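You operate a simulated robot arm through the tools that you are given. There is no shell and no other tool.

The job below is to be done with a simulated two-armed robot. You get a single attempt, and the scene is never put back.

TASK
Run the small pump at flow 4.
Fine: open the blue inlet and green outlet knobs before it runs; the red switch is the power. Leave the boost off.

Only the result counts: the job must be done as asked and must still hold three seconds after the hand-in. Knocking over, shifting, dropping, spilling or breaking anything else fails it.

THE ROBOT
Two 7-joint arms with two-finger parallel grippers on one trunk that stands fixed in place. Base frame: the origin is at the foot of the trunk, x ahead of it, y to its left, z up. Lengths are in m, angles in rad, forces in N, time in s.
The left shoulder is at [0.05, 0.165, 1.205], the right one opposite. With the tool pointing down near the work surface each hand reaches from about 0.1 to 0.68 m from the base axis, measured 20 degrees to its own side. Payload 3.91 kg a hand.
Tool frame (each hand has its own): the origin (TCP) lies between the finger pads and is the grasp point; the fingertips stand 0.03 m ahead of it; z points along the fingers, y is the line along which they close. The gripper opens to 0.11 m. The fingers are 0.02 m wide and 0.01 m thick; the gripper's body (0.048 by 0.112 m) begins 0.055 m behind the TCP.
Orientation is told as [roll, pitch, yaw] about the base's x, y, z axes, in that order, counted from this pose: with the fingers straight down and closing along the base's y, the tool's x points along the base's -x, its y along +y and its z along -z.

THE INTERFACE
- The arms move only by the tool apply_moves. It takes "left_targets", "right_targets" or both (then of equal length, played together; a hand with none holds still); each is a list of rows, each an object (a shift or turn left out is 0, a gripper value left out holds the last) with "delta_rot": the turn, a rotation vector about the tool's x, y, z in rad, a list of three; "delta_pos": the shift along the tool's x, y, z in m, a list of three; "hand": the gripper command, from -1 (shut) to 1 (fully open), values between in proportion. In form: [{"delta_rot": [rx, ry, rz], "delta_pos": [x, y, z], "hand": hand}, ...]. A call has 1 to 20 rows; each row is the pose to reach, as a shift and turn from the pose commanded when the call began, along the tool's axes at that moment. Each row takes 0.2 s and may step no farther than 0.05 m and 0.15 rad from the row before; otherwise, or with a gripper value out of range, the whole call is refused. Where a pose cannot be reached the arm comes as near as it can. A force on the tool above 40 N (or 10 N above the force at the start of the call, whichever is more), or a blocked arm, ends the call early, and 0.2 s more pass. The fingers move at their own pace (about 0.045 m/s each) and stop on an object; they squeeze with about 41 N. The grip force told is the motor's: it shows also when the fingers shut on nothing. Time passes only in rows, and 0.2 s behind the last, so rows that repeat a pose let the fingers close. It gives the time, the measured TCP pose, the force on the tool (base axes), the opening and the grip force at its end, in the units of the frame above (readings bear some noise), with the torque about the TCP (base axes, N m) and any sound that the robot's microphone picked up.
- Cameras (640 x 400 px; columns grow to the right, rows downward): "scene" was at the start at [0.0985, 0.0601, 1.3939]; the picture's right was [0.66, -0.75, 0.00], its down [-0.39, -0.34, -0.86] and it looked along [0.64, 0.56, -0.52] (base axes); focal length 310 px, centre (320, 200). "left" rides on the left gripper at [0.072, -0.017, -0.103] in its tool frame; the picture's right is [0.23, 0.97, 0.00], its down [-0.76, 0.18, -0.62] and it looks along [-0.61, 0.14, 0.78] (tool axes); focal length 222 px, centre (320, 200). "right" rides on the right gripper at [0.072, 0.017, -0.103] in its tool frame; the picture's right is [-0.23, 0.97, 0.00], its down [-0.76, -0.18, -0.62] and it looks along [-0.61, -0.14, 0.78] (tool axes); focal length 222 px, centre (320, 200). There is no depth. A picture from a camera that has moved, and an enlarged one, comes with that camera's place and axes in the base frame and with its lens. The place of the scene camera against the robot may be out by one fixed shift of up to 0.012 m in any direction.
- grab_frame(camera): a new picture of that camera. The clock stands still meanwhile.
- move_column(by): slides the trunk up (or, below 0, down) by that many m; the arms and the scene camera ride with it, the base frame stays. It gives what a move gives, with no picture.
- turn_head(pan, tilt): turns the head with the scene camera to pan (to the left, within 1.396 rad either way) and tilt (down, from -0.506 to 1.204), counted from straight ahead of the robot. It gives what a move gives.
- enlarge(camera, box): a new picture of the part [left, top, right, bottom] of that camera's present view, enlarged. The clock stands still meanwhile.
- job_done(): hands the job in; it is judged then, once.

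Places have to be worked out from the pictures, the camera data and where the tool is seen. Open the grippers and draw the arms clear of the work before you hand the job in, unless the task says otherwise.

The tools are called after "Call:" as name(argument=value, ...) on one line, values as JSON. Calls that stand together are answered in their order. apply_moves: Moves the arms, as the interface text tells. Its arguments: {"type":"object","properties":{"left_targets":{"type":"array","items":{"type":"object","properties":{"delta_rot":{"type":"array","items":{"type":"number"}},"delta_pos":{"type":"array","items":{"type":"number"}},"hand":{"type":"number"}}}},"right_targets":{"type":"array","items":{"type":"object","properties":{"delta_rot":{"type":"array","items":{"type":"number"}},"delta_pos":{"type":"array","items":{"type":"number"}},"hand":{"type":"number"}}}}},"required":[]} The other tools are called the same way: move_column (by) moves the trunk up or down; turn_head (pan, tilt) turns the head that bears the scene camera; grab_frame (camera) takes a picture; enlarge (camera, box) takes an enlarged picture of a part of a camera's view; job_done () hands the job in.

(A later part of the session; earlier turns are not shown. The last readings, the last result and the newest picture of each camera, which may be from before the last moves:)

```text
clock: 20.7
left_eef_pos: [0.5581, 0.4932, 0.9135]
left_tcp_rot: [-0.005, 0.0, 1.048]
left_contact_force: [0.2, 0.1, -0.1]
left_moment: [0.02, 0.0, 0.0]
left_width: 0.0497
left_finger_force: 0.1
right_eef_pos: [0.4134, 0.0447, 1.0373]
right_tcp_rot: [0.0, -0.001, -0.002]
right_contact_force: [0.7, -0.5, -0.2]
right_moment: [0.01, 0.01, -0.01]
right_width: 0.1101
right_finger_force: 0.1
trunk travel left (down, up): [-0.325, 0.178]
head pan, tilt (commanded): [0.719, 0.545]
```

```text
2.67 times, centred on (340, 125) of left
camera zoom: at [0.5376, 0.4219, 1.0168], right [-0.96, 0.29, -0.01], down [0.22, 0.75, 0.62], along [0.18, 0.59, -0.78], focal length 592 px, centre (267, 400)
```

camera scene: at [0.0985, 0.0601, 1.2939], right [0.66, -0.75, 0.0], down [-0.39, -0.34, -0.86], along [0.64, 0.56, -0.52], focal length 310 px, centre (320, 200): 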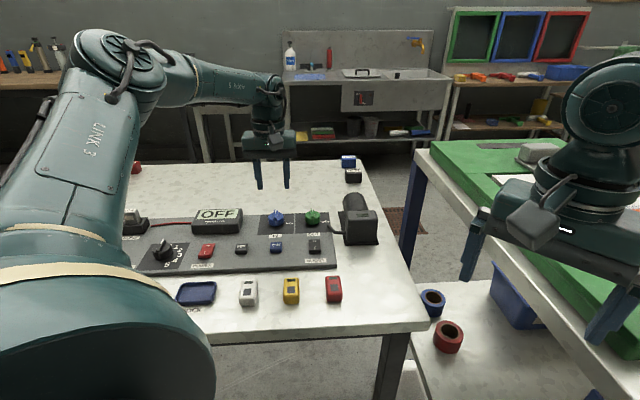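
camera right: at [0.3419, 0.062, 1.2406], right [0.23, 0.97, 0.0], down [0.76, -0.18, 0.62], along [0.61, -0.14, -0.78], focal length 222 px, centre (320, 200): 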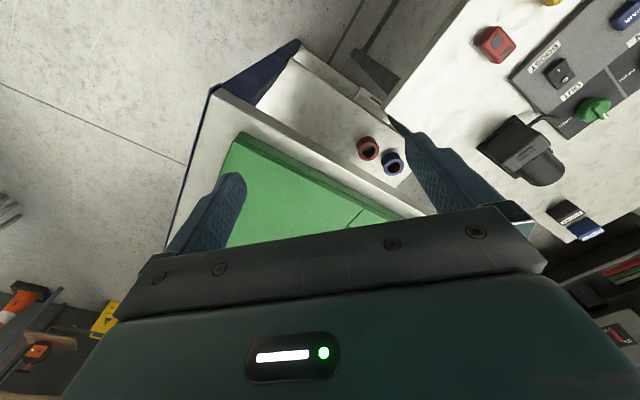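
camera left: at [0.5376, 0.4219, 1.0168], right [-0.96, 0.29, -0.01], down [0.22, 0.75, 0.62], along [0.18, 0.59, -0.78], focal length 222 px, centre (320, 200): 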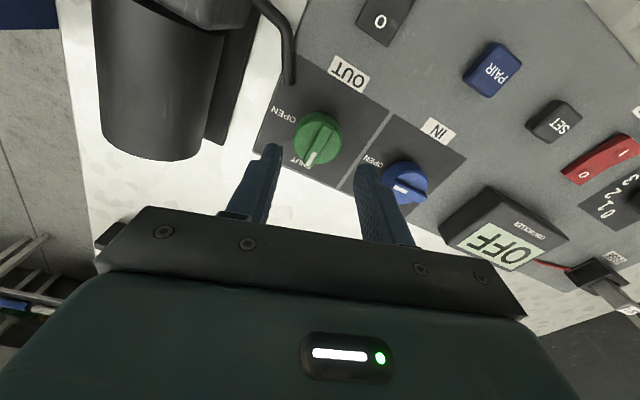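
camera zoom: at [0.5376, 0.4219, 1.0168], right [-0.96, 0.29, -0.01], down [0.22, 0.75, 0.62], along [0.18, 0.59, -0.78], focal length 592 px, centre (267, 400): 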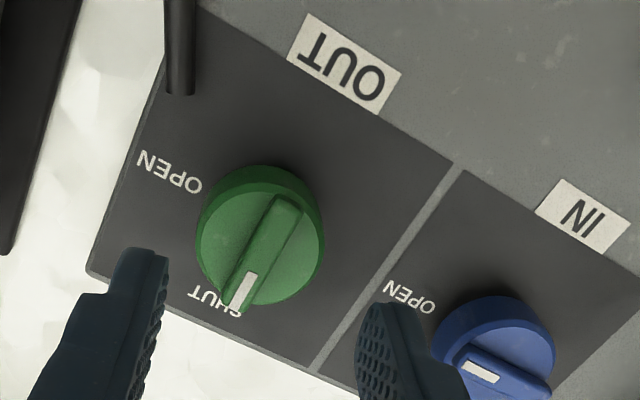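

I place the green knob's centre at (0.5597,0.4912). I'll turn back to yaw≈1.95 above it, so the whole 90° turn fits before the near-side limit.

Call:
apply_moves(left_targets=[{"delta_pos": [0.0009, -0.0024, 0], "delta_rot": [-0.005, 0, -0.13]}, {"delta_pos": [0.0009, -0.0024, 0], "delta_rot": [-0.005, 0, -0.26]}, {"delta_pos": [0.0009, -0.0024, 0], "delta_rot": [-0.005, 0, -0.39]}, {"delta_pos": [0.0009, -0.0024, 0], "delta_rot": [-0.005, 0, -0.52]}, {"delta_pos": [0.0009, -0.0024, 0], "delta_rot": [-0.005, 0, -0.65]}, {"delta_pos": [0.0009, -0.0024, 0], "delta_rot": [-0.005, 0, -0.78]}, {"delta_pos": [0.0009, -0.0024, 0], "delta_rot": [-0.005, 0, -0.9]}, {"delta_pos": [0.0009, -0.0024, 0], "delta_rot": [-0.005, 0, -0.9]}])

Call:
enlarge(camera="left", box=[200, 50, 440, 200])

Call:
grab_frame(camera="scene")

```text
clock: 22.5
left_eef_pos: [0.5604, 0.4899, 0.9124]
left_tcp_rot: [0.0, 0.001, 1.948]
left_contact_force: [-0.1, 0.0, -0.2]
left_moment: [-0.02, 0.02, 0.0]
left_width: 0.0496
left_finger_force: 0.0
right_eef_pos: [0.4146, 0.0459, 1.0363]
right_tcp_rot: [0.0, 0.0, 0.001]
right_contact_force: [-0.2, -0.4, -0.2]
right_moment: [0.02, 0.02, 0.0]
right_width: 0.1099
right_finger_force: 0.1
trunk travel left (down, up): [-0.325, 0.178]
head pan, tilt (commanded): [0.719, 0.545]
```

```text
2.67 times, centred on (320, 125) of left
camera zoom: at [0.6041, 0.4298, 1.0165], right [-0.82, -0.57, 0.0], down [-0.45, 0.64, 0.62], along [-0.35, 0.51, -0.78], focal length 592 px, centre (320, 400)
```

zoom: 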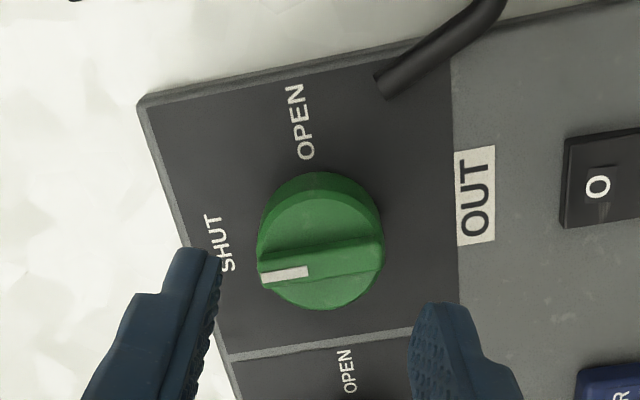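

```text
taken
camera scene: at [0.0985, 0.0601, 1.2939], right [0.66, -0.75, 0.0], down [-0.39, -0.34, -0.86], along [0.64, 0.56, -0.52], focal length 310 px, centre (320, 200)
```

scene: 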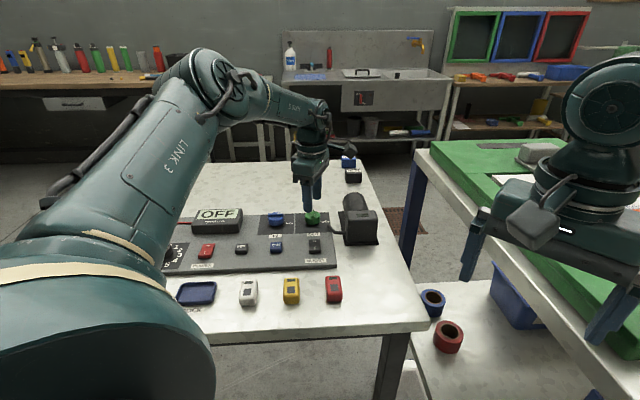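

The hand reached yaw 1.95, and the projected tool axis falls within about 1.5 mm of the green knob's centre. I'll descend and close.

Call:
apply_moves(left_targets=[{"delta_pos": [0.001, 0.0006, 0.01], "hand": -0.1}, {"delta_pos": [0.001, 0.0006, 0.022], "hand": -0.1}, {"delta_pos": [0.001, 0.0006, 0.0345], "hand": -0.1}, {"delta_pos": [0.001, 0.0006, 0.0345], "hand": -1}, {"delta_pos": [0.001, 0.0006, 0.0345], "hand": -1}, {"delta_pos": [0.001, 0.0006, 0.0345], "hand": -1}])

Call:
enlarge(camera="left", box=[200, 50, 440, 200])

```text
clock: 23.9
left_eef_pos: [0.5615, 0.4895, 0.8815]
left_tcp_rot: [-0.011, 0.002, 1.946]
left_contact_force: [24.0, 12.2, 1.7]
left_moment: [-0.01, -0.45, 0.01]
left_width: 0.0375
left_finger_force: 44.8
left hand out of reach, approached as far as the arm can: row 3, 4, 5, 6
right_eef_pos: [0.4155, 0.0461, 1.0366]
right_tcp_rot: [-0.003, 0.001, 0.003]
right_contact_force: [0.1, -0.3, 0.0]
right_moment: [0.0, -0.02, 0.0]
right_width: 0.1101
right_finger_force: 0.1
trunk travel left (down, up): [-0.325, 0.178]
head pan, tilt (commanded): [0.719, 0.545]
```

```text
2.67 times, centred on (320, 125) of left
camera zoom: at [0.6026, 0.4286, 0.9841], right [-0.82, -0.57, -0.01], down [-0.45, 0.64, 0.62], along [-0.35, 0.51, -0.79], focal length 592 px, centre (320, 400)
```

zoom: 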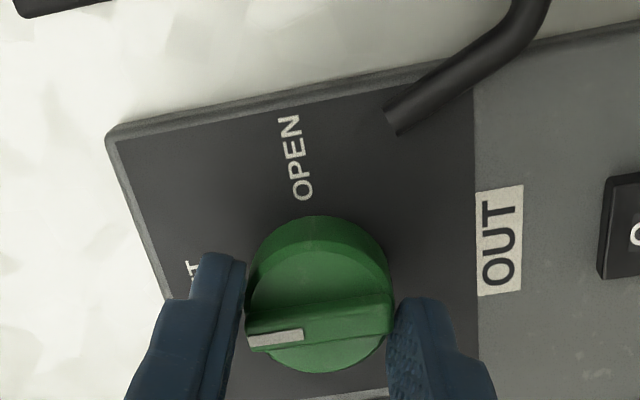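

The last 3 mm of descent was out of reach and pulls the tool sideways, so I'll release and lift. A lower trunk should help, so I'll also check clearance under the right hand.

Call:
apply_moves(left_targets=[{"delta_pos": [0, 0, 0], "hand": -0.1}, {"delta_pos": [0, 0, 0], "hand": -0.1}, {"delta_pos": [0, 0, -0.015], "hand": -0.1}, {"delta_pos": [0, 0, -0.03], "hand": -0.1}])

Call:
grab_frame(camera="right")

```text
clock: 24.9
left_eef_pos: [0.5562, 0.487, 0.9107]
left_tcp_rot: [0.003, 0.002, 1.948]
left_contact_force: [0.1, 0.7, -0.6]
left_moment: [0.0, 0.0, 0.01]
left_width: 0.0495
left_finger_force: 0.0
right_eef_pos: [0.4147, 0.0457, 1.0368]
right_tcp_rot: [0.001, 0.001, 0.0]
right_contact_force: [-0.2, -0.2, 0.2]
right_moment: [0.02, 0.01, 0.03]
right_width: 0.1099
right_finger_force: 0.0
trunk travel left (down, up): [-0.325, 0.178]
head pan, tilt (commanded): [0.719, 0.545]
```

```text
taken
camera right: at [0.3417, 0.0617, 1.1406], right [0.23, 0.97, 0.0], down [0.76, -0.18, 0.62], along [0.61, -0.14, -0.78], focal length 222 px, centre (320, 200)
```

right: 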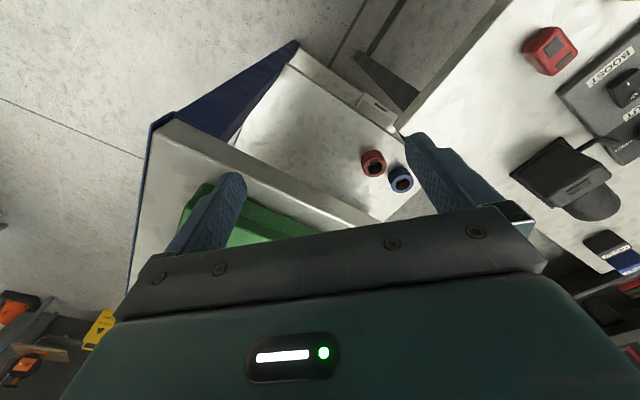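

The right-camera parallax puts the green bench top near z≈0.945, close beside the right hand, so I must not lower that hand. I'll raise and retract the right hand, and raise and retract the left, before lowering the trunk.

Call:
apply_moves(left_targets=[{"delta_pos": [0.0, 0.0, -0.025]}, {"delta_pos": [0.005, 0.0235, -0.05]}, {"delta_pos": [0.01, 0.047, -0.075]}, {"delta_pos": [0.0151, 0.0705, -0.1]}, {"delta_pos": [0.0151, 0.0705, -0.1]}], right_targets=[{"delta_pos": [0.0, 0.0, -0.03]}, {"delta_pos": [0.02, 0.0, -0.06]}, {"delta_pos": [0.04, 0.0, -0.09]}, {"delta_pos": [0.06, 0.0, -0.11]}, {"delta_pos": [0.06, 0.0, -0.11]}])

```text
clock: 26.1
left_eef_pos: [0.4966, 0.4487, 1.0091]
left_tcp_rot: [0.002, 0.002, 1.946]
left_contact_force: [-0.1, 0.0, 0.1]
left_moment: [0.02, -0.03, 0.0]
left_width: 0.0493
left_finger_force: 0.1
right_eef_pos: [0.3545, 0.0449, 1.1466]
right_tcp_rot: [0.0, -0.002, 0.0]
right_contact_force: [-0.3, -0.5, 0.3]
right_moment: [0.01, 0.01, -0.02]
right_width: 0.11
right_finger_force: 0.1
trunk travel left (down, up): [-0.325, 0.178]
head pan, tilt (commanded): [0.719, 0.545]
```

Both hands are raised and clear. I'll now lower the trunk by 0.10 m, which brings the left hand to z≈0.91 and the right to z≈1.05.

Call:
move_column(by=-0.1)

Call:
grab_frame(camera="scene")

Call:
grab_frame(camera="left")

```text
clock: 27.4
left_eef_pos: [0.4986, 0.4485, 0.911]
left_tcp_rot: [-0.001, 0.002, 1.945]
left_contact_force: [0.1, 0.2, -0.2]
left_moment: [0.0, 0.0, 0.03]
left_width: 0.0495
left_finger_force: 0.1
right_eef_pos: [0.3537, 0.0462, 1.0486]
right_tcp_rot: [0.001, -0.001, -0.001]
right_contact_force: [0.6, -1.2, -0.4]
right_moment: [-0.02, 0.0, 0.02]
right_width: 0.1101
right_finger_force: 0.0
trunk travel left (down, up): [-0.225, 0.278]
head pan, tilt (commanded): [0.719, 0.545]
```

```text
taken
camera scene: at [0.0984, 0.06, 1.1939], right [0.66, -0.75, 0.0], down [-0.39, -0.34, -0.86], along [0.64, 0.56, -0.52], focal length 310 px, centre (320, 200)
```

scene: 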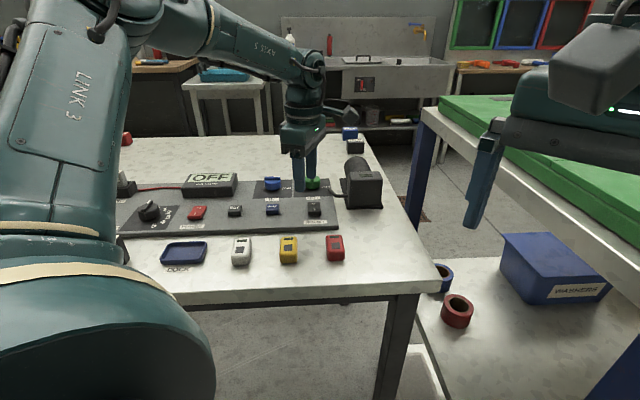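

```text
taken
camera left: at [0.5404, 0.3881, 1.014], right [-0.82, -0.57, 0.0], down [-0.44, 0.64, 0.62], along [-0.35, 0.51, -0.78], focal length 222 px, centre (320, 200)
```

left: 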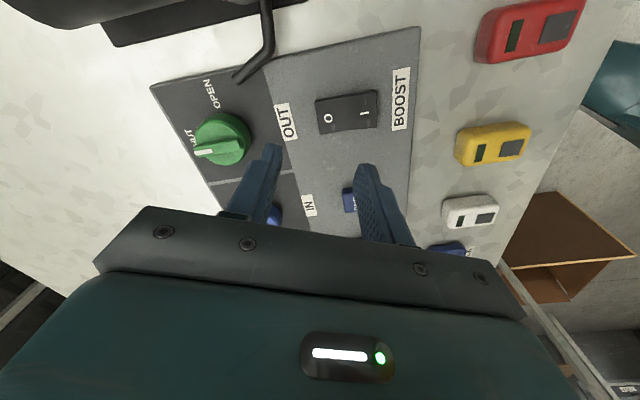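

The trunk is down and both arms are clear. I'll move back over the green knob at the same height and check alignment.

Call:
apply_moves(left_targets=[{"delta_pos": [-0.004, -0.018, 0.0]}, {"delta_pos": [-0.008, -0.036, 0.0]}, {"delta_pos": [-0.012, -0.054, 0.0]}, {"delta_pos": [-0.0161, -0.0723, 0.0]}, {"delta_pos": [-0.0161, -0.0723, 0.0]}, {"delta_pos": [-0.0161, -0.0723, 0.0]}])

Call:
enlarge(camera="left", box=[200, 50, 440, 200])

```text
clock: 28.8
left_eef_pos: [0.5579, 0.4907, 0.9093]
left_tcp_rot: [0.0, 0.001, 1.945]
left_contact_force: [0.5, 0.8, -0.2]
left_moment: [-0.02, 0.01, -0.01]
left_width: 0.0495
left_finger_force: 0.0
right_eef_pos: [0.3549, 0.0452, 1.0477]
right_tcp_rot: [0.0, -0.001, 0.001]
right_contact_force: [-0.7, -0.5, 0.4]
right_moment: [-0.03, 0.0, 0.02]
right_width: 0.1098
right_finger_force: 0.1
trunk travel left (down, up): [-0.225, 0.278]
head pan, tilt (commanded): [0.719, 0.545]
```

```text
2.67 times, centred on (320, 125) of left
camera zoom: at [0.6015, 0.4295, 1.0139], right [-0.82, -0.57, 0.0], down [-0.44, 0.65, 0.62], along [-0.35, 0.51, -0.78], focal length 592 px, centre (320, 400)
```

zoom: 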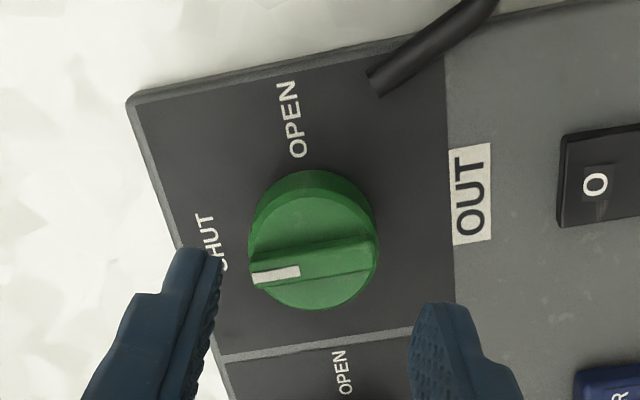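

The knob appears about 1.7 mm toward tool −y and 3 mm toward tool +x of the tool axis. I'll correct that, descend and close.

Call:
apply_moves(left_targets=[{"delta_pos": [0.0028, -0.0017, 0.01], "hand": -0.1}, {"delta_pos": [0.0028, -0.0017, 0.02], "hand": -0.1}, {"delta_pos": [0.0028, -0.0017, 0.031], "hand": -0.1}, {"delta_pos": [0.0028, -0.0017, 0.031], "hand": -1}, {"delta_pos": [0.0028, -0.0017, 0.031], "hand": -1}, {"delta_pos": [0.0028, -0.0017, 0.031], "hand": -1}])

Call:
enlarge(camera="left", box=[200, 50, 440, 200])

```text
clock: 30.2
left_eef_pos: [0.5621, 0.4881, 0.8786]
left_tcp_rot: [0.0, 0.002, 1.947]
left_contact_force: [-3.0, -2.0, -0.1]
left_moment: [0.04, -0.12, 0.01]
left_width: 0.0378
left_finger_force: 44.6
right_eef_pos: [0.3531, 0.0463, 1.0469]
right_tcp_rot: [0.002, 0.001, 0.002]
right_contact_force: [-0.7, 0.4, 0.8]
right_moment: [-0.03, -0.01, -0.01]
right_width: 0.1102
right_finger_force: 0.0
trunk travel left (down, up): [-0.225, 0.278]
head pan, tilt (commanded): [0.719, 0.545]
```

```text
2.67 times, centred on (320, 125) of left
camera zoom: at [0.6045, 0.4278, 0.9826], right [-0.82, -0.57, 0.0], down [-0.44, 0.64, 0.62], along [-0.35, 0.51, -0.78], focal length 592 px, centre (320, 400)
```

zoom: 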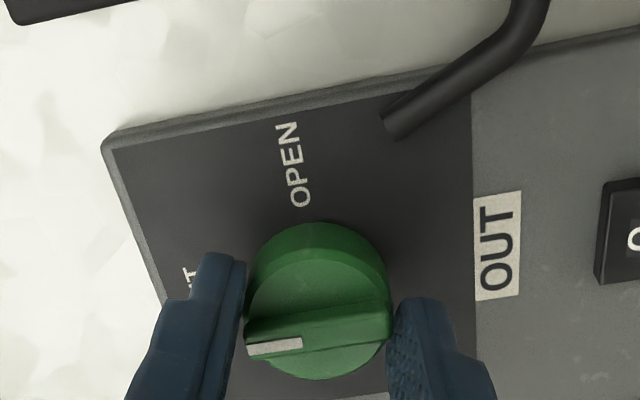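

No reach warning now, and only about 4 N of side force. I'll turn clockwise by a first 0.7 rad.

Call:
apply_moves(left_targets=[{"delta_rot": [0, 0, 0.1]}, {"delta_rot": [0, 0, 0.2]}, {"delta_rot": [0, 0, 0.3]}, {"delta_rot": [0, 0, 0.4]}, {"delta_rot": [0, 0, 0.5]}, {"delta_rot": [0, 0, 0.6]}, {"delta_rot": [0, 0, 0.7]}])

Call:
enlarge(camera="left", box=[200, 50, 440, 200])

```text
clock: 31.8
left_eef_pos: [0.5599, 0.489, 0.8793]
left_tcp_rot: [0.003, 0.003, 1.243]
left_contact_force: [-10.3, -1.7, -4.7]
left_moment: [0.58, 0.04, -0.01]
left_width: 0.0372
left_finger_force: 45.1
right_eef_pos: [0.3538, 0.0453, 1.047]
right_tcp_rot: [0.0, -0.002, -0.001]
right_contact_force: [0.4, -0.2, -0.2]
right_moment: [0.0, 0.0, 0.0]
right_width: 0.1102
right_finger_force: 0.0
trunk travel left (down, up): [-0.225, 0.278]
head pan, tilt (commanded): [0.719, 0.545]
```

```text
2.67 times, centred on (320, 125) of left
camera zoom: at [0.5538, 0.4149, 0.9826], right [-1.0, 0.1, 0.0], down [0.08, 0.78, 0.62], along [0.06, 0.62, -0.78], focal length 592 px, centre (320, 400)
```

zoom: 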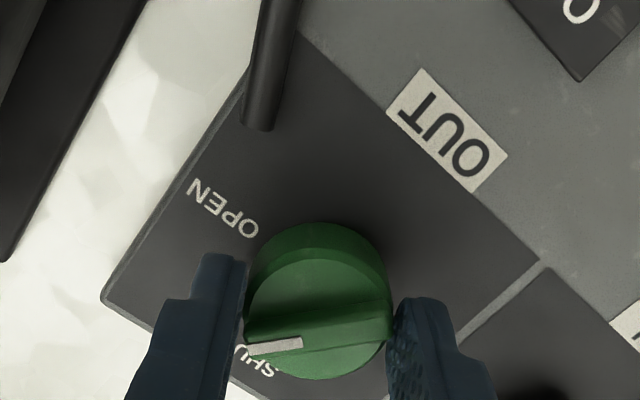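

The knob is following. I'll continue the remaining 0.87 rad with a 1 mm centring shift.

Call:
apply_moves(left_targets=[{"delta_pos": [0, 0.001, 0], "delta_rot": [0, 0, 0.1]}, {"delta_pos": [0, 0.001, 0], "delta_rot": [0, 0, 0.2]}, {"delta_pos": [0, 0.001, 0], "delta_rot": [0, 0, 0.3]}, {"delta_pos": [0, 0.001, 0], "delta_rot": [0, 0, 0.4]}, {"delta_pos": [0, 0.001, 0], "delta_rot": [0, 0, 0.5]}, {"delta_pos": [0, 0.001, 0], "delta_rot": [0, 0, 0.6]}])

Call:
enlarge(camera="left", box=[200, 50, 440, 200])

```text
clock: 33.2
left_eef_pos: [0.5599, 0.4887, 0.8792]
left_tcp_rot: [0.0, 0.002, 0.645]
left_contact_force: [-17.2, -3.7, -2.5]
left_moment: [0.16, 0.59, 0.02]
left_width: 0.0377
left_finger_force: 45.1
right_eef_pos: [0.3528, 0.0451, 1.0487]
right_tcp_rot: [-0.002, -0.001, -0.001]
right_contact_force: [0.0, 0.1, -0.2]
right_moment: [0.04, 0.03, -0.01]
right_width: 0.11
right_finger_force: 0.1
trunk travel left (down, up): [-0.225, 0.278]
head pan, tilt (commanded): [0.719, 0.545]
```

```text
2.67 times, centred on (320, 125) of left
camera zoom: at [0.5124, 0.4327, 0.9828], right [-0.77, 0.64, 0.0], down [0.5, 0.6, 0.62], along [0.4, 0.48, -0.78], focal length 592 px, centre (320, 400)
```

zoom: 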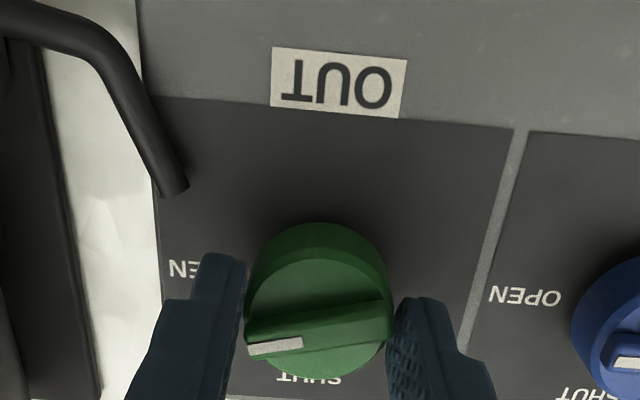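

1.30 rad is done, with about 0.27 rad left. I'll finish the turn while easing the position 1.5 mm toward the knob's centre.

Call:
apply_moves(left_targets=[{"delta_pos": [0.001, 0.0005, 0], "delta_rot": [0, 0, 0.09]}, {"delta_pos": [0.0015, 0.0008, 0], "delta_rot": [0, 0, 0.18]}, {"delta_pos": [0.0015, 0.0008, 0], "delta_rot": [0, 0, 0.27]}, {"delta_pos": [0.0015, 0.0008, 0], "delta_rot": [0, 0, 0.27]}])

Call:
enlarge(camera="left", box=[200, 50, 440, 200])

```text
clock: 34.2
left_eef_pos: [0.5591, 0.4901, 0.879]
left_tcp_rot: [-0.002, -0.001, 0.377]
left_contact_force: [-7.5, 4.2, -2.3]
left_moment: [0.0, 1.12, -0.01]
left_width: 0.0375
left_finger_force: 45.1
right_eef_pos: [0.3536, 0.0464, 1.0481]
right_tcp_rot: [0.0, 0.001, 0.001]
right_contact_force: [0.1, 0.2, -0.6]
right_moment: [0.01, 0.02, -0.01]
right_width: 0.1098
right_finger_force: 0.1
trunk travel left (down, up): [-0.225, 0.278]
head pan, tilt (commanded): [0.719, 0.545]
```

```text
2.67 times, centred on (320, 125) of left
camera zoom: at [0.4983, 0.4478, 0.9825], right [-0.57, 0.82, 0.0], down [0.64, 0.44, 0.62], along [0.51, 0.35, -0.78], focal length 592 px, centre (320, 400)
```

zoom: 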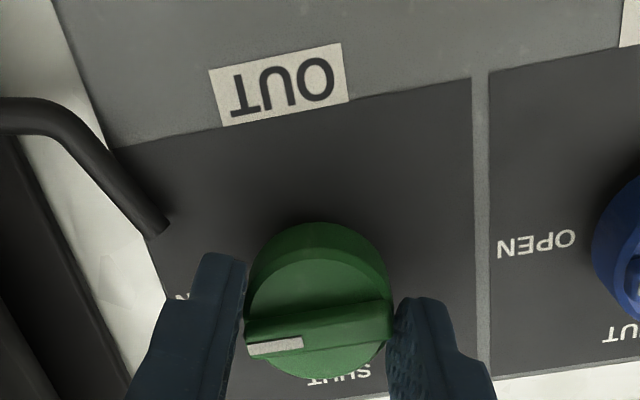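

The bar is at about −43°, against the panel line of −44.5°. I'll add 0.03 rad, release, and lift clear to look.

Call:
apply_moves(left_targets=[{"delta_rot": [0, 0, 0.03]}, {"delta_rot": [0, 0, 0.03]}, {"delta_rot": [0, 0, 0.03], "hand": -0.1}, {"delta_rot": [0, 0, 0.03], "hand": -0.1}, {"delta_rot": [0, 0, 0.03], "delta_pos": [0, 0, -0.02], "hand": -0.1}, {"delta_rot": [0, 0, 0.03], "delta_pos": [0, 0, -0.045], "hand": -0.1}])

Call:
enlarge(camera="left", box=[200, 50, 440, 200])

Call:
enlarge(camera="scene", box=[220, 140, 360, 240])

```text
clock: 35.6
left_eef_pos: [0.5598, 0.4874, 0.9234]
left_tcp_rot: [-0.002, 0.0, 0.344]
left_contact_force: [0.1, -0.7, 0.2]
left_moment: [-0.02, -0.03, -0.04]
left_width: 0.0496
left_finger_force: 0.0
right_eef_pos: [0.355, 0.0451, 1.0482]
right_tcp_rot: [0.0, 0.001, 0.0]
right_contact_force: [-0.5, -0.5, -0.4]
right_moment: [-0.01, 0.02, -0.02]
right_width: 0.11
right_finger_force: 0.1
trunk travel left (down, up): [-0.225, 0.278]
head pan, tilt (commanded): [0.719, 0.545]
```

```text
2.67 times, centred on (320, 125) of left
camera zoom: at [0.4976, 0.4476, 1.0277], right [-0.54, 0.84, 0.0], down [0.66, 0.43, 0.62], along [0.52, 0.34, -0.78], focal length 592 px, centre (320, 400)
```

zoom: 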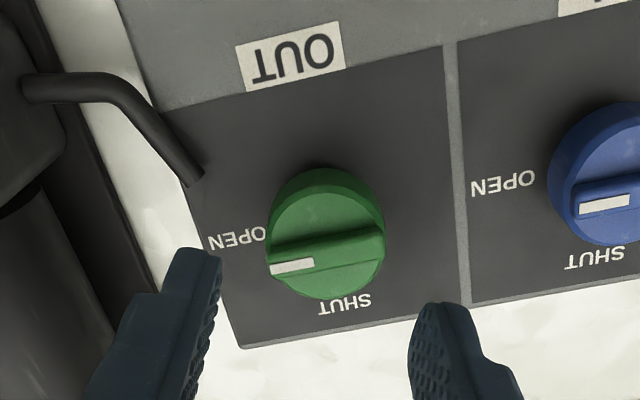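

```text
4.00 times, centred on (290, 190) of scene
camera zoom: at [0.0984, 0.06, 1.1939], right [0.66, -0.75, 0.0], down [-0.39, -0.34, -0.86], along [0.64, 0.56, -0.52], focal length 1239 px, centre (440, 240)
```

zoom: 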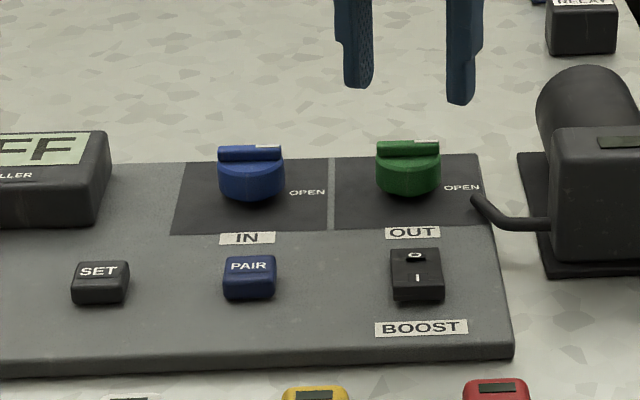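

Both knobs now clearly point at OPEN, and boost still shows O. Next is the dial at about (0.259,0.645), so I'll raise the hand and travel over to hover above it.

Call:
apply_moves(left_targets=[{"delta_pos": [0.0, 0.0, -0.04]}, {"delta_pos": [0.026, 0.028, -0.06], "delta_rot": [0, 0, -0.1]}, {"delta_pos": [0.052, 0.056, -0.06], "delta_rot": [0, 0, -0.2]}, {"delta_pos": [0.081, 0.087, -0.06], "delta_rot": [0, 0, -0.3]}, {"delta_pos": [0.11, 0.119, -0.06], "delta_rot": [0, 0, -0.4]}, {"delta_pos": [0.14, 0.152, -0.06], "delta_rot": [0, 0, -0.5]}, {"delta_pos": [0.17, 0.185, -0.06], "delta_rot": [0, 0, -0.6]}, {"delta_pos": [0.2, 0.218, -0.06], "delta_rot": [0, 0, -0.7]}, {"delta_pos": [0.2301, 0.2502, -0.06], "delta_rot": [0, 0, -0.8]}, {"delta_pos": [0.2301, 0.2502, -0.06], "delta_rot": [0, 0, -0.85]}, {"delta_pos": [0.2301, 0.2502, -0.06], "delta_rot": [0, 0, -0.85]}])

Call:
grab_frame(camera="left")

Call:
grab_frame(camera="scene")

```text
clock: 38.0
left_eef_pos: [0.2567, 0.6463, 0.9862]
left_tcp_rot: [-0.001, 0.002, 1.197]
left_contact_force: [0.4, 0.2, 0.1]
left_moment: [0.0, 0.0, -0.01]
left_width: 0.0494
left_finger_force: 0.1
right_eef_pos: [0.3543, 0.0444, 1.0471]
right_tcp_rot: [0.0, 0.0, 0.0]
right_contact_force: [-0.8, 0.4, -0.7]
right_moment: [-0.01, -0.03, 0.0]
right_width: 0.1099
right_finger_force: 0.1
trunk travel left (down, up): [-0.225, 0.278]
head pan, tilt (commanded): [0.719, 0.545]
```

```text
taken
camera left: at [0.2475, 0.5725, 1.0897], right [-0.99, 0.14, 0.0], down [0.11, 0.78, 0.62], along [0.09, 0.62, -0.78], focal length 222 px, centre (320, 200)
```

left: 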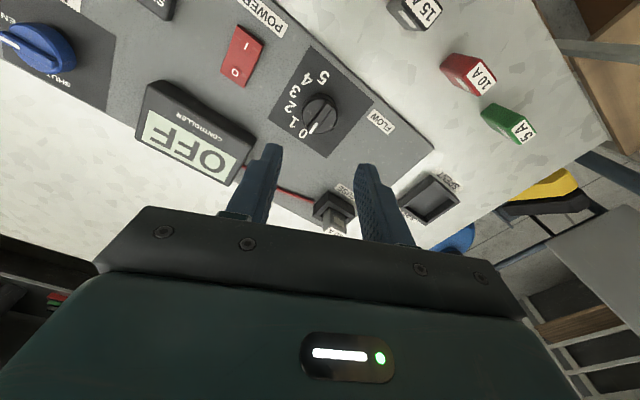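

```text
taken
camera scene: at [0.0986, 0.0601, 1.1938], right [0.66, -0.75, 0.0], down [-0.39, -0.34, -0.86], along [0.64, 0.56, -0.52], focal length 310 px, centre (320, 200)
```

scene: 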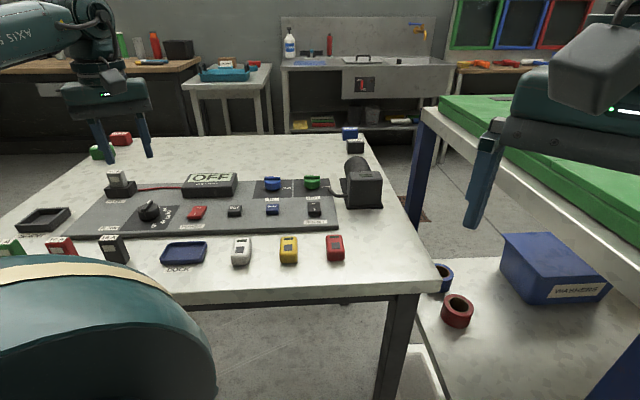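

Spare fuses (15 A, 10 A, 5 A) and a "SPENT" tray are visible here, so the installed fuse may matter. I'll zoom on the fuse, the dial and those parts.

Call:
enlarge(camera="left", box=[220, 40, 460, 190])

Call:
enlarge(camera="scene", box=[60, 150, 220, 270])

Call:
enlarge(camera="scene", box=[0, 190, 140, 270])

Call:
enlarge(camera="left", box=[300, 150, 480, 260])

```text
2.67 times, centred on (340, 115) of left
camera zoom: at [0.2475, 0.5725, 1.0897], right [-0.99, 0.14, 0.0], down [0.11, 0.78, 0.62], along [0.09, 0.62, -0.78], focal length 592 px, centre (267, 427)
```

zoom: 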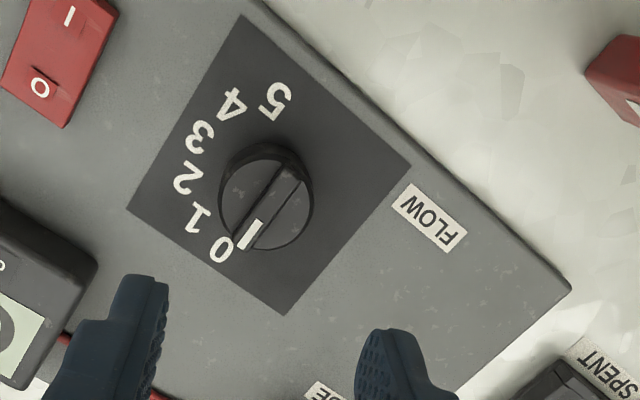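

```text
3.33 times, centred on (140, 210) of scene
camera zoom: at [0.0986, 0.0601, 1.1938], right [0.66, -0.75, 0.0], down [-0.39, -0.34, -0.86], along [0.64, 0.56, -0.52], focal length 1032 px, centre (920, 167)
```

zoom: 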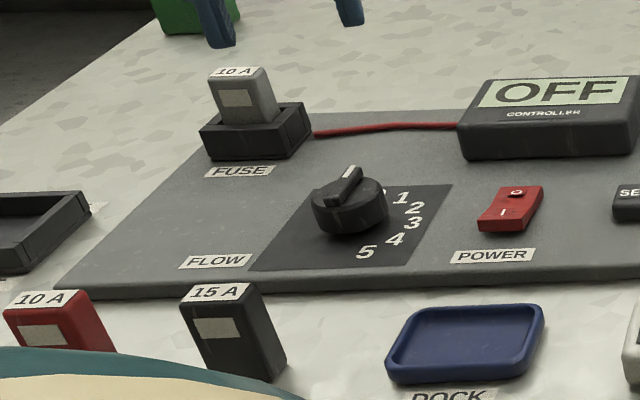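

```text
4.57 times, centred on (70, 230) of scene
camera zoom: at [0.0986, 0.0601, 1.1938], right [0.66, -0.75, 0.0], down [-0.39, -0.34, -0.86], along [0.64, 0.56, -0.52], focal length 1416 px, centre (1463, 63)
```

zoom: 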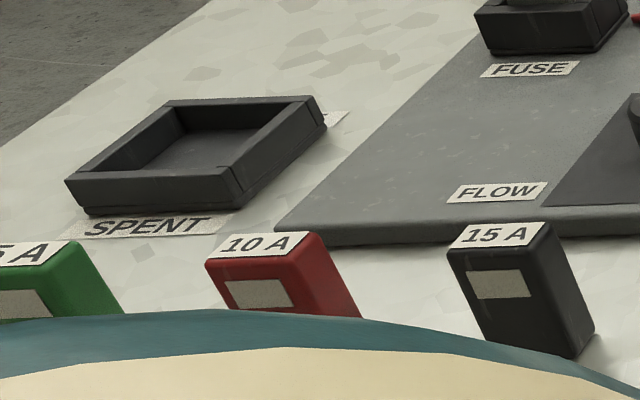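

```text
3.56 times, centred on (390, 205) of left
camera zoom: at [0.2475, 0.5725, 1.0897], right [-0.99, 0.14, 0.0], down [0.11, 0.78, 0.62], along [0.09, 0.62, -0.78], focal length 790 px, centre (71, 182)
```

zoom: 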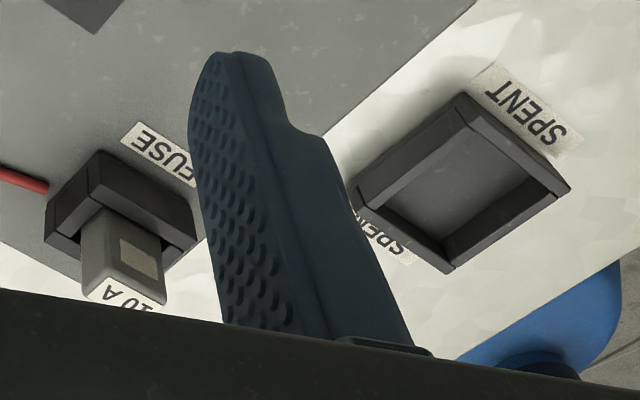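

The tool axis projects onto the dial to within about 1.5 mm. The dial needs 120° clockwise, which I'll do in two 60° ratchets inside the comfortable yaw range. I'll turn to yaw≈2.0 and come lower first.

Call:
apply_moves(left_targets=[{"delta_pos": [0.0, 0.0015, 0.01], "delta_rot": [0, 0, -0.13]}, {"delta_pos": [0.0, 0.0015, 0.02], "delta_rot": [0, 0, -0.26]}, {"delta_pos": [0.0, 0.0015, 0.03], "delta_rot": [0, 0, -0.39]}, {"delta_pos": [0.0, 0.0015, 0.04], "delta_rot": [0, 0, -0.52]}, {"delta_pos": [0.0, 0.0015, 0.05], "delta_rot": [0, 0, -0.65]}, {"delta_pos": [0.0, 0.0015, 0.06], "delta_rot": [0, 0, -0.78]}, {"delta_pos": [0.0, 0.0015, 0.065], "delta_rot": [0, 0, -0.82]}, {"delta_pos": [0.0, 0.0015, 0.065], "delta_rot": [0, 0, -0.82]}])

Call:
enlarge(camera="left", box=[200, 50, 440, 200])

Call:
enlarge(camera="scene", box=[60, 120, 220, 240])

```text
clock: 39.8
left_eef_pos: [0.2557, 0.6457, 0.9192]
left_tcp_rot: [0.0, 0.002, 2.017]
left_contact_force: [0.5, -0.3, 0.4]
left_moment: [-0.01, -0.04, -0.01]
left_width: 0.0498
left_finger_force: 0.1
right_eef_pos: [0.354, 0.0456, 1.0474]
right_tcp_rot: [0.001, 0.0, 0.0]
right_contact_force: [0.0, 0.1, 0.4]
right_moment: [0.03, 0.0, -0.02]
right_width: 0.11
right_finger_force: 0.1
trunk travel left (down, up): [-0.225, 0.278]
head pan, tilt (commanded): [0.719, 0.545]
```

```text
2.67 times, centred on (320, 125) of left
camera zoom: at [0.3046, 0.5887, 1.0227], right [-0.78, -0.63, 0.0], down [-0.49, 0.61, 0.62], along [-0.39, 0.48, -0.78], focal length 592 px, centre (320, 400)
```

zoom: 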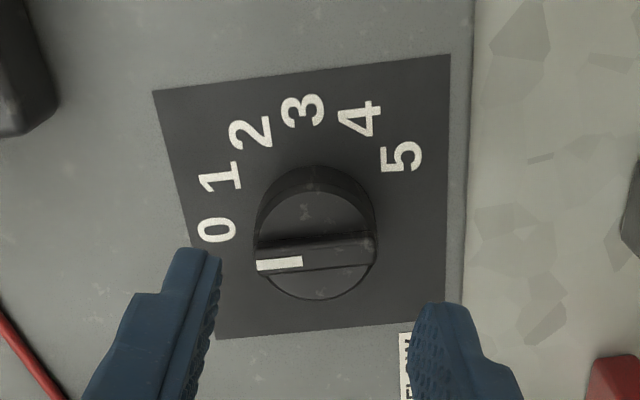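

```text
3.33 times, centred on (140, 180) of scene
camera zoom: at [0.0985, 0.0601, 1.1939], right [0.66, -0.75, 0.0], down [-0.39, -0.34, -0.86], along [0.64, 0.56, -0.52], focal length 1032 px, centre (920, 267)
```

zoom: 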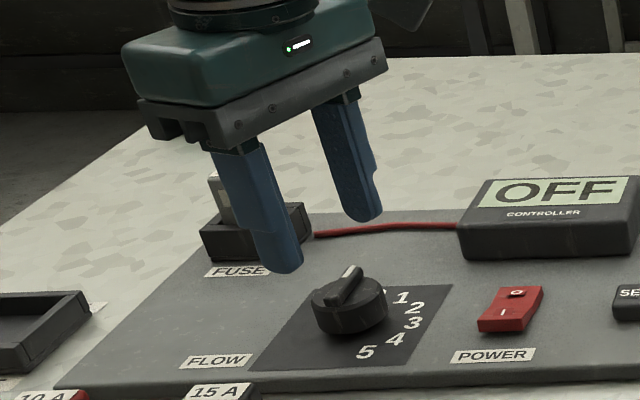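

The knob is about 1.4 mm toward tool −y. I'll correct that, descend to z≈0.879 and close on the dial body.

Call:
apply_moves(left_targets=[{"delta_pos": [0.001, -0.0014, 0.015], "hand": -0.1}, {"delta_pos": [0.001, -0.0014, 0.03], "hand": -0.1}, {"delta_pos": [0.001, -0.0014, 0.04], "hand": -0.1}, {"delta_pos": [0.001, -0.0014, 0.04], "hand": -1}, {"delta_pos": [0.001, -0.0014, 0.04], "hand": -1}, {"delta_pos": [0.001, -0.0014, 0.04], "hand": -1}])

Call:
enlarge(camera="left", box=[200, 50, 440, 200])

```text
clock: 41.2
left_eef_pos: [0.2592, 0.6446, 0.8798]
left_tcp_rot: [0.0, 0.001, 2.015]
left_contact_force: [6.3, 3.4, -0.3]
left_moment: [0.3, -0.23, 0.04]
left_width: 0.0375
left_finger_force: 45.3
right_eef_pos: [0.3543, 0.0468, 1.0469]
right_tcp_rot: [0.0, 0.0, 0.0]
right_contact_force: [-0.3, 0.7, -0.1]
right_moment: [0.03, 0.01, 0.02]
right_width: 0.1099
right_finger_force: 0.1
trunk travel left (down, up): [-0.225, 0.278]
head pan, tilt (commanded): [0.719, 0.545]
```

```text
2.67 times, centred on (320, 125) of left
camera zoom: at [0.3057, 0.5884, 0.9831], right [-0.78, -0.62, 0.0], down [-0.49, 0.61, 0.62], along [-0.39, 0.49, -0.78], focal length 592 px, centre (320, 400)
```

zoom: 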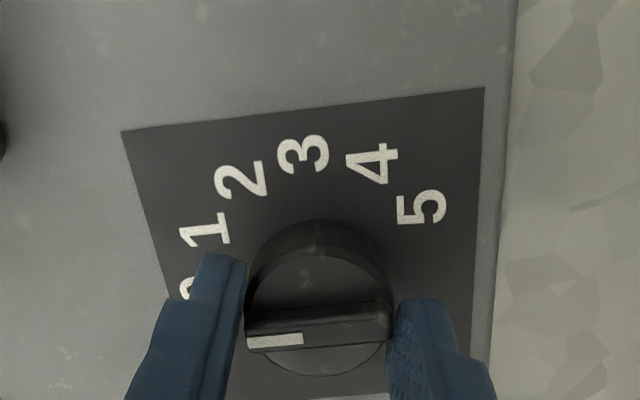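

It's a firm, well-centred grip. I'll turn the dial clockwise by 1.05 rad.

Call:
apply_moves(left_targets=[{"delta_pos": [0, -0.0006, 0], "delta_rot": [0, 0, 0.105]}, {"delta_pos": [0, -0.0006, 0], "delta_rot": [0, 0, 0.21]}, {"delta_pos": [0, -0.0006, 0], "delta_rot": [0, 0, 0.315]}, {"delta_pos": [0, -0.0006, 0], "delta_rot": [0, 0, 0.42]}, {"delta_pos": [0, -0.0006, 0], "delta_rot": [0, 0, 0.525]}, {"delta_pos": [0, -0.0006, 0], "delta_rot": [0, 0, 0.63]}, {"delta_pos": [0, -0.0006, 0], "delta_rot": [0, 0, 0.735]}, {"delta_pos": [0, -0.0006, 0], "delta_rot": [0, 0, 0.84]}, {"delta_pos": [0, -0.0006, 0], "delta_rot": [0, 0, 0.945]}, {"delta_pos": [0, -0.0006, 0], "delta_rot": [0, 0, 1.05]}])

Call:
enlarge(camera="left", box=[200, 50, 440, 200])

```text
clock: 43.4
left_eef_pos: [0.2579, 0.6452, 0.8796]
left_tcp_rot: [-0.002, 0.001, 0.966]
left_contact_force: [-4.4, 1.6, 9.5]
left_moment: [-0.84, 0.68, 0.03]
left_width: 0.0375
left_finger_force: 45.0
right_eef_pos: [0.3539, 0.0449, 1.0477]
right_tcp_rot: [0.001, 0.0, -0.002]
right_contact_force: [-0.5, 0.0, -0.5]
right_moment: [-0.06, 0.0, 0.0]
right_width: 0.1099
right_finger_force: 0.0
trunk travel left (down, up): [-0.225, 0.278]
head pan, tilt (commanded): [0.719, 0.545]
```

```text
2.67 times, centred on (320, 125) of left
camera zoom: at [0.2306, 0.5774, 0.983], right [-0.93, 0.37, 0.0], down [0.29, 0.73, 0.62], along [0.23, 0.58, -0.78], focal length 592 px, centre (320, 400)
```

zoom: 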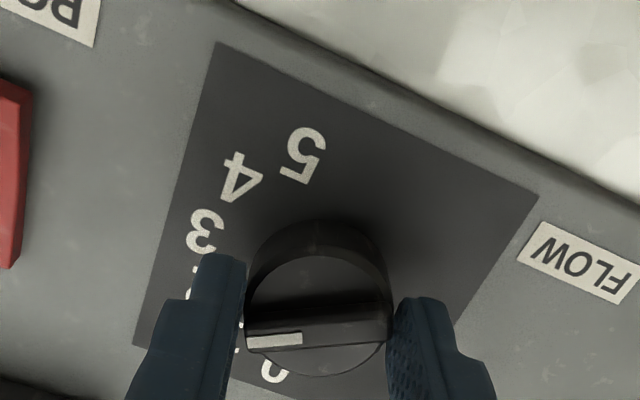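

The dial turned 60° with the grip, toward 2. I'll open, rotate back in place around the knob and grip again.

Call:
apply_moves(left_targets=[{"delta_pos": [0, 0, 0], "hand": -0.05}, {"delta_pos": [0, 0, 0], "hand": -0.05}, {"delta_pos": [0, 0, 0], "hand": -0.05}, {"delta_rot": [0, 0, -0.13], "hand": -0.05}, {"delta_rot": [0, 0, -0.26], "hand": -0.05}, {"delta_rot": [0, 0, -0.39], "hand": -0.05}, {"delta_rot": [0, 0, -0.52], "hand": -0.05}, {"delta_rot": [0, 0, -0.65], "hand": -0.05}, {"delta_rot": [0, 0, -0.78], "hand": -0.05}, {"delta_rot": [0, 0, -0.91], "hand": -0.05}, {"delta_rot": [0, 0, -1.04], "hand": -0.05}, {"delta_rot": [0, 0, -1.04], "hand": -0.05}])

Call:
enlarge(camera="left", box=[200, 50, 440, 200])

```text
clock: 46.0
left_eef_pos: [0.2574, 0.6458, 0.8792]
left_tcp_rot: [-0.001, 0.001, 2.008]
left_contact_force: [-0.4, -0.5, -0.2]
left_moment: [0.0, 0.01, -0.01]
left_width: 0.0523
left_finger_force: 0.0
right_eef_pos: [0.3533, 0.0448, 1.0468]
right_tcp_rot: [0.0, -0.001, -0.001]
right_contact_force: [0.1, -0.1, 0.6]
right_moment: [0.0, 0.02, 0.01]
right_width: 0.1101
right_finger_force: 0.1
trunk travel left (down, up): [-0.225, 0.278]
head pan, tilt (commanded): [0.719, 0.545]
```

```text
2.67 times, centred on (320, 125) of left
camera zoom: at [0.3046, 0.588, 0.9827], right [-0.79, -0.62, 0.0], down [-0.48, 0.62, 0.62], along [-0.38, 0.49, -0.78], focal length 592 px, centre (320, 400)
```

zoom: 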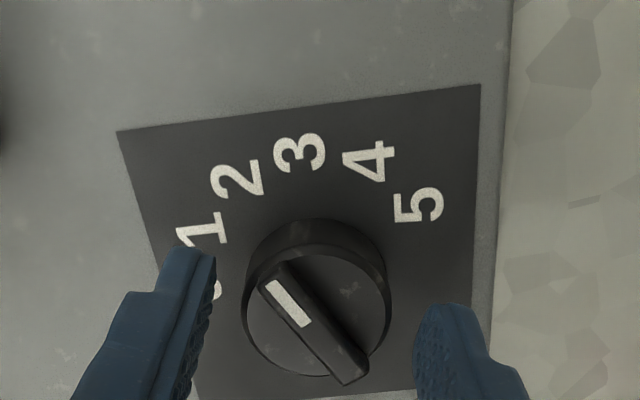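

The pointer sits near 2, at about −17°, with 4 at about −75°. I'll close and turn another 1.03 rad.

Call:
apply_moves(left_targets=[{"delta_pos": [0, 0, 0], "hand": -1}, {"delta_pos": [0, 0, 0], "hand": -1}, {"delta_pos": [0, 0, 0], "hand": -1}, {"delta_rot": [0, 0, 0.1], "hand": -1}, {"delta_rot": [0, 0, 0.2], "hand": -1}, {"delta_rot": [0, 0, 0.3], "hand": -1}, {"delta_rot": [0, 0, 0.4], "hand": -1}, {"delta_rot": [0, 0, 0.5], "hand": -1}, {"delta_rot": [0, 0, 0.6], "hand": -1}, {"delta_rot": [0, 0, 0.7], "hand": -1}, {"delta_rot": [0, 0, 0.8], "hand": -1}, {"delta_rot": [0, 0, 0.9], "hand": -1}, {"delta_rot": [0, 0, 1.0], "hand": -1}, {"delta_rot": [0, 0, 1.0], "hand": -1}])

Call:
enlarge(camera="left", box=[200, 50, 440, 200])

```text
clock: 49.0
left_eef_pos: [0.2571, 0.6455, 0.8797]
left_tcp_rot: [0.0, 0.001, 1.005]
left_contact_force: [-4.1, 6.8, 5.5]
left_moment: [-0.7, 0.62, -0.03]
left_width: 0.0374
left_finger_force: 44.4
right_eef_pos: [0.3539, 0.0448, 1.0468]
right_tcp_rot: [0.001, 0.001, 0.0]
right_contact_force: [0.0, 0.6, 0.3]
right_moment: [0.04, 0.0, -0.03]
right_width: 0.11
right_finger_force: 0.1
trunk travel left (down, up): [-0.225, 0.278]
head pan, tilt (commanded): [0.719, 0.545]
```

```text
2.67 times, centred on (320, 125) of left
camera zoom: at [0.2336, 0.5766, 0.9825], right [-0.94, 0.33, 0.0], down [0.26, 0.74, 0.62], along [0.21, 0.59, -0.78], focal length 592 px, centre (320, 400)
```

zoom: 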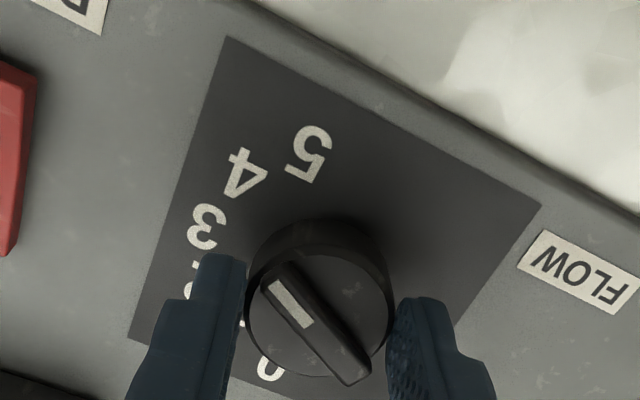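

By calculation the pointer is at about −76 to −80°, close to 4. I'll release, lift and look from above to judge it accurately.

Call:
apply_moves(left_targets=[{"delta_pos": [0, 0, 0], "hand": -0.05}, {"delta_pos": [0, 0, 0], "hand": -0.05}, {"delta_pos": [0, 0, 0], "hand": -0.05}, {"delta_pos": [0, 0, -0.025], "hand": -0.05}, {"delta_pos": [0, 0, -0.05], "hand": -0.05}, {"delta_pos": [0, 0, -0.09], "hand": -0.05}])

Call:
enlarge(camera="left", box=[240, 60, 400, 160])

Call:
enlarge(camera="scene", box=[100, 180, 220, 255])

```text
clock: 50.4
left_eef_pos: [0.2555, 0.6452, 0.9703]
left_tcp_rot: [-0.001, 0.003, 1.005]
left_contact_force: [0.3, 0.0, 0.3]
left_moment: [0.0, 0.0, -0.01]
left_width: 0.0522
left_finger_force: 0.1
right_eef_pos: [0.3542, 0.0451, 1.0471]
right_tcp_rot: [0.0, 0.0, 0.0]
right_contact_force: [0.6, 0.0, -0.1]
right_moment: [0.02, 0.01, -0.03]
right_width: 0.1101
right_finger_force: 0.1
trunk travel left (down, up): [-0.225, 0.278]
head pan, tilt (commanded): [0.719, 0.545]
```

```text
4.00 times, centred on (320, 110) of left
camera zoom: at [0.2323, 0.5761, 1.0737], right [-0.94, 0.33, 0.0], down [0.26, 0.74, 0.62], along [0.2, 0.59, -0.78], focal length 888 px, centre (320, 560)
```

zoom: 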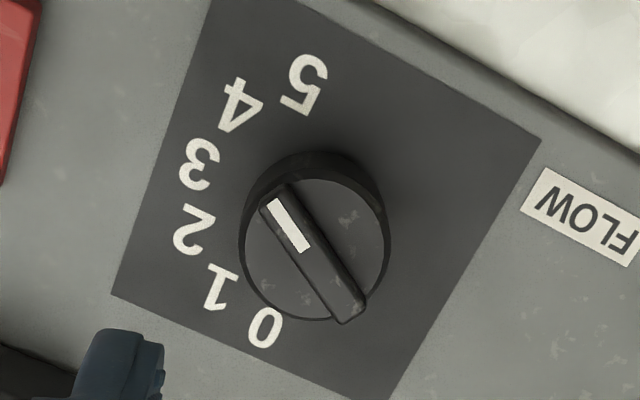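

```text
5.33 times, centred on (160, 218) of scene
camera zoom: at [0.0985, 0.06, 1.1939], right [0.66, -0.75, 0.0], down [-0.39, -0.34, -0.86], along [0.64, 0.56, -0.52], focal length 1652 px, centre (1173, 107)
```

zoom: 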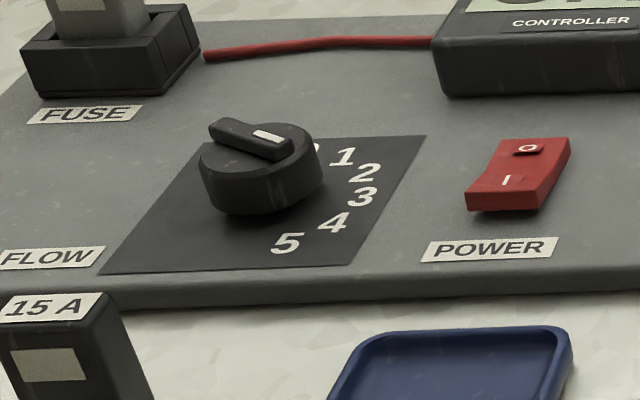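

The pointer is at −76.5° and the "4" mark is at −75°, so the dial reads 4. Next is the red power switch near (0.325,0.584). I'll close the fingers and hover over its "I" end, aligned with the panel.

Call:
apply_moves(left_targets=[{"delta_pos": [0.009, -0.03, 0.0], "delta_rot": [0, 0, 0.08], "hand": -1}, {"delta_pos": [0.018, -0.06, 0.0], "delta_rot": [0, 0, 0.16], "hand": -1}, {"delta_pos": [0.0268, -0.0887, 0.01], "delta_rot": [0, 0, 0.22], "hand": -1}, {"delta_pos": [0.0268, -0.0887, 0.02], "delta_rot": [0, 0, 0.22], "hand": -1}, {"delta_pos": [0.0268, -0.0887, 0.02], "delta_rot": [0, 0, 0.22], "hand": -1}])

Call:
enlarge(camera="left", box=[200, 50, 440, 200])

Call:
enlarge(camera="scene", box=[120, 140, 280, 240])

```text
clock: 51.6
left_eef_pos: [0.3173, 0.5752, 0.9497]
left_tcp_rot: [-0.002, 0.001, 0.787]
left_contact_force: [-0.7, 0.1, -0.3]
left_moment: [0.0, 0.0, -0.01]
left_width: 0.0001
left_finger_force: 37.2
right_eef_pos: [0.3544, 0.0462, 1.047]
right_tcp_rot: [0.0, 0.0, 0.0]
right_contact_force: [0.2, -0.8, -0.4]
right_moment: [0.02, -0.03, 0.0]
right_width: 0.1101
right_finger_force: 0.0
trunk travel left (down, up): [-0.225, 0.278]
head pan, tilt (commanded): [0.719, 0.545]
```

```text
2.67 times, centred on (320, 125) of left
camera zoom: at [0.2791, 0.5135, 1.0537], right [-0.85, 0.53, 0.0], down [0.41, 0.67, 0.62], along [0.33, 0.53, -0.78], focal length 592 px, centre (320, 400)
```

zoom: 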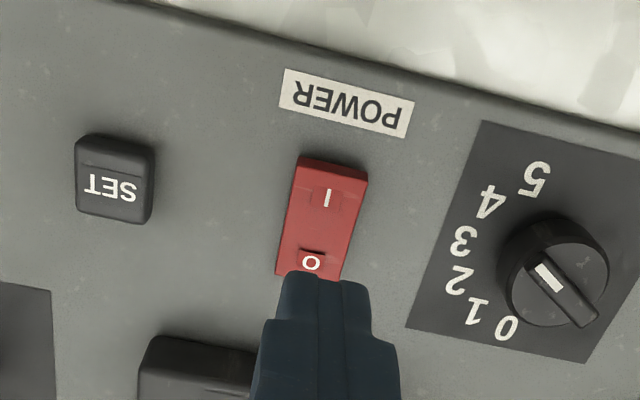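

```text
4.00 times, centred on (200, 190) of scene
camera zoom: at [0.0985, 0.0601, 1.1939], right [0.66, -0.75, 0.0], down [-0.39, -0.34, -0.86], along [0.64, 0.56, -0.52], focal length 1239 px, centre (800, 240)
```

zoom: 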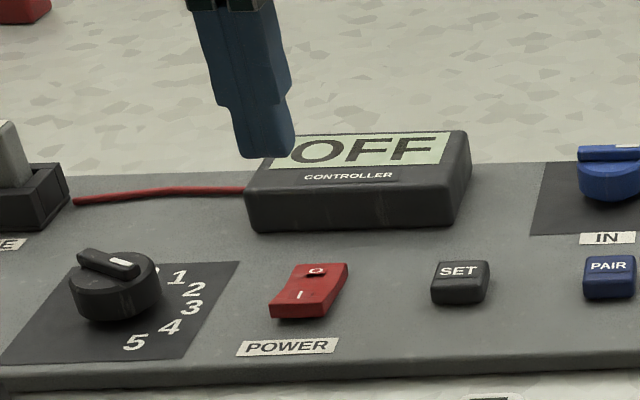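

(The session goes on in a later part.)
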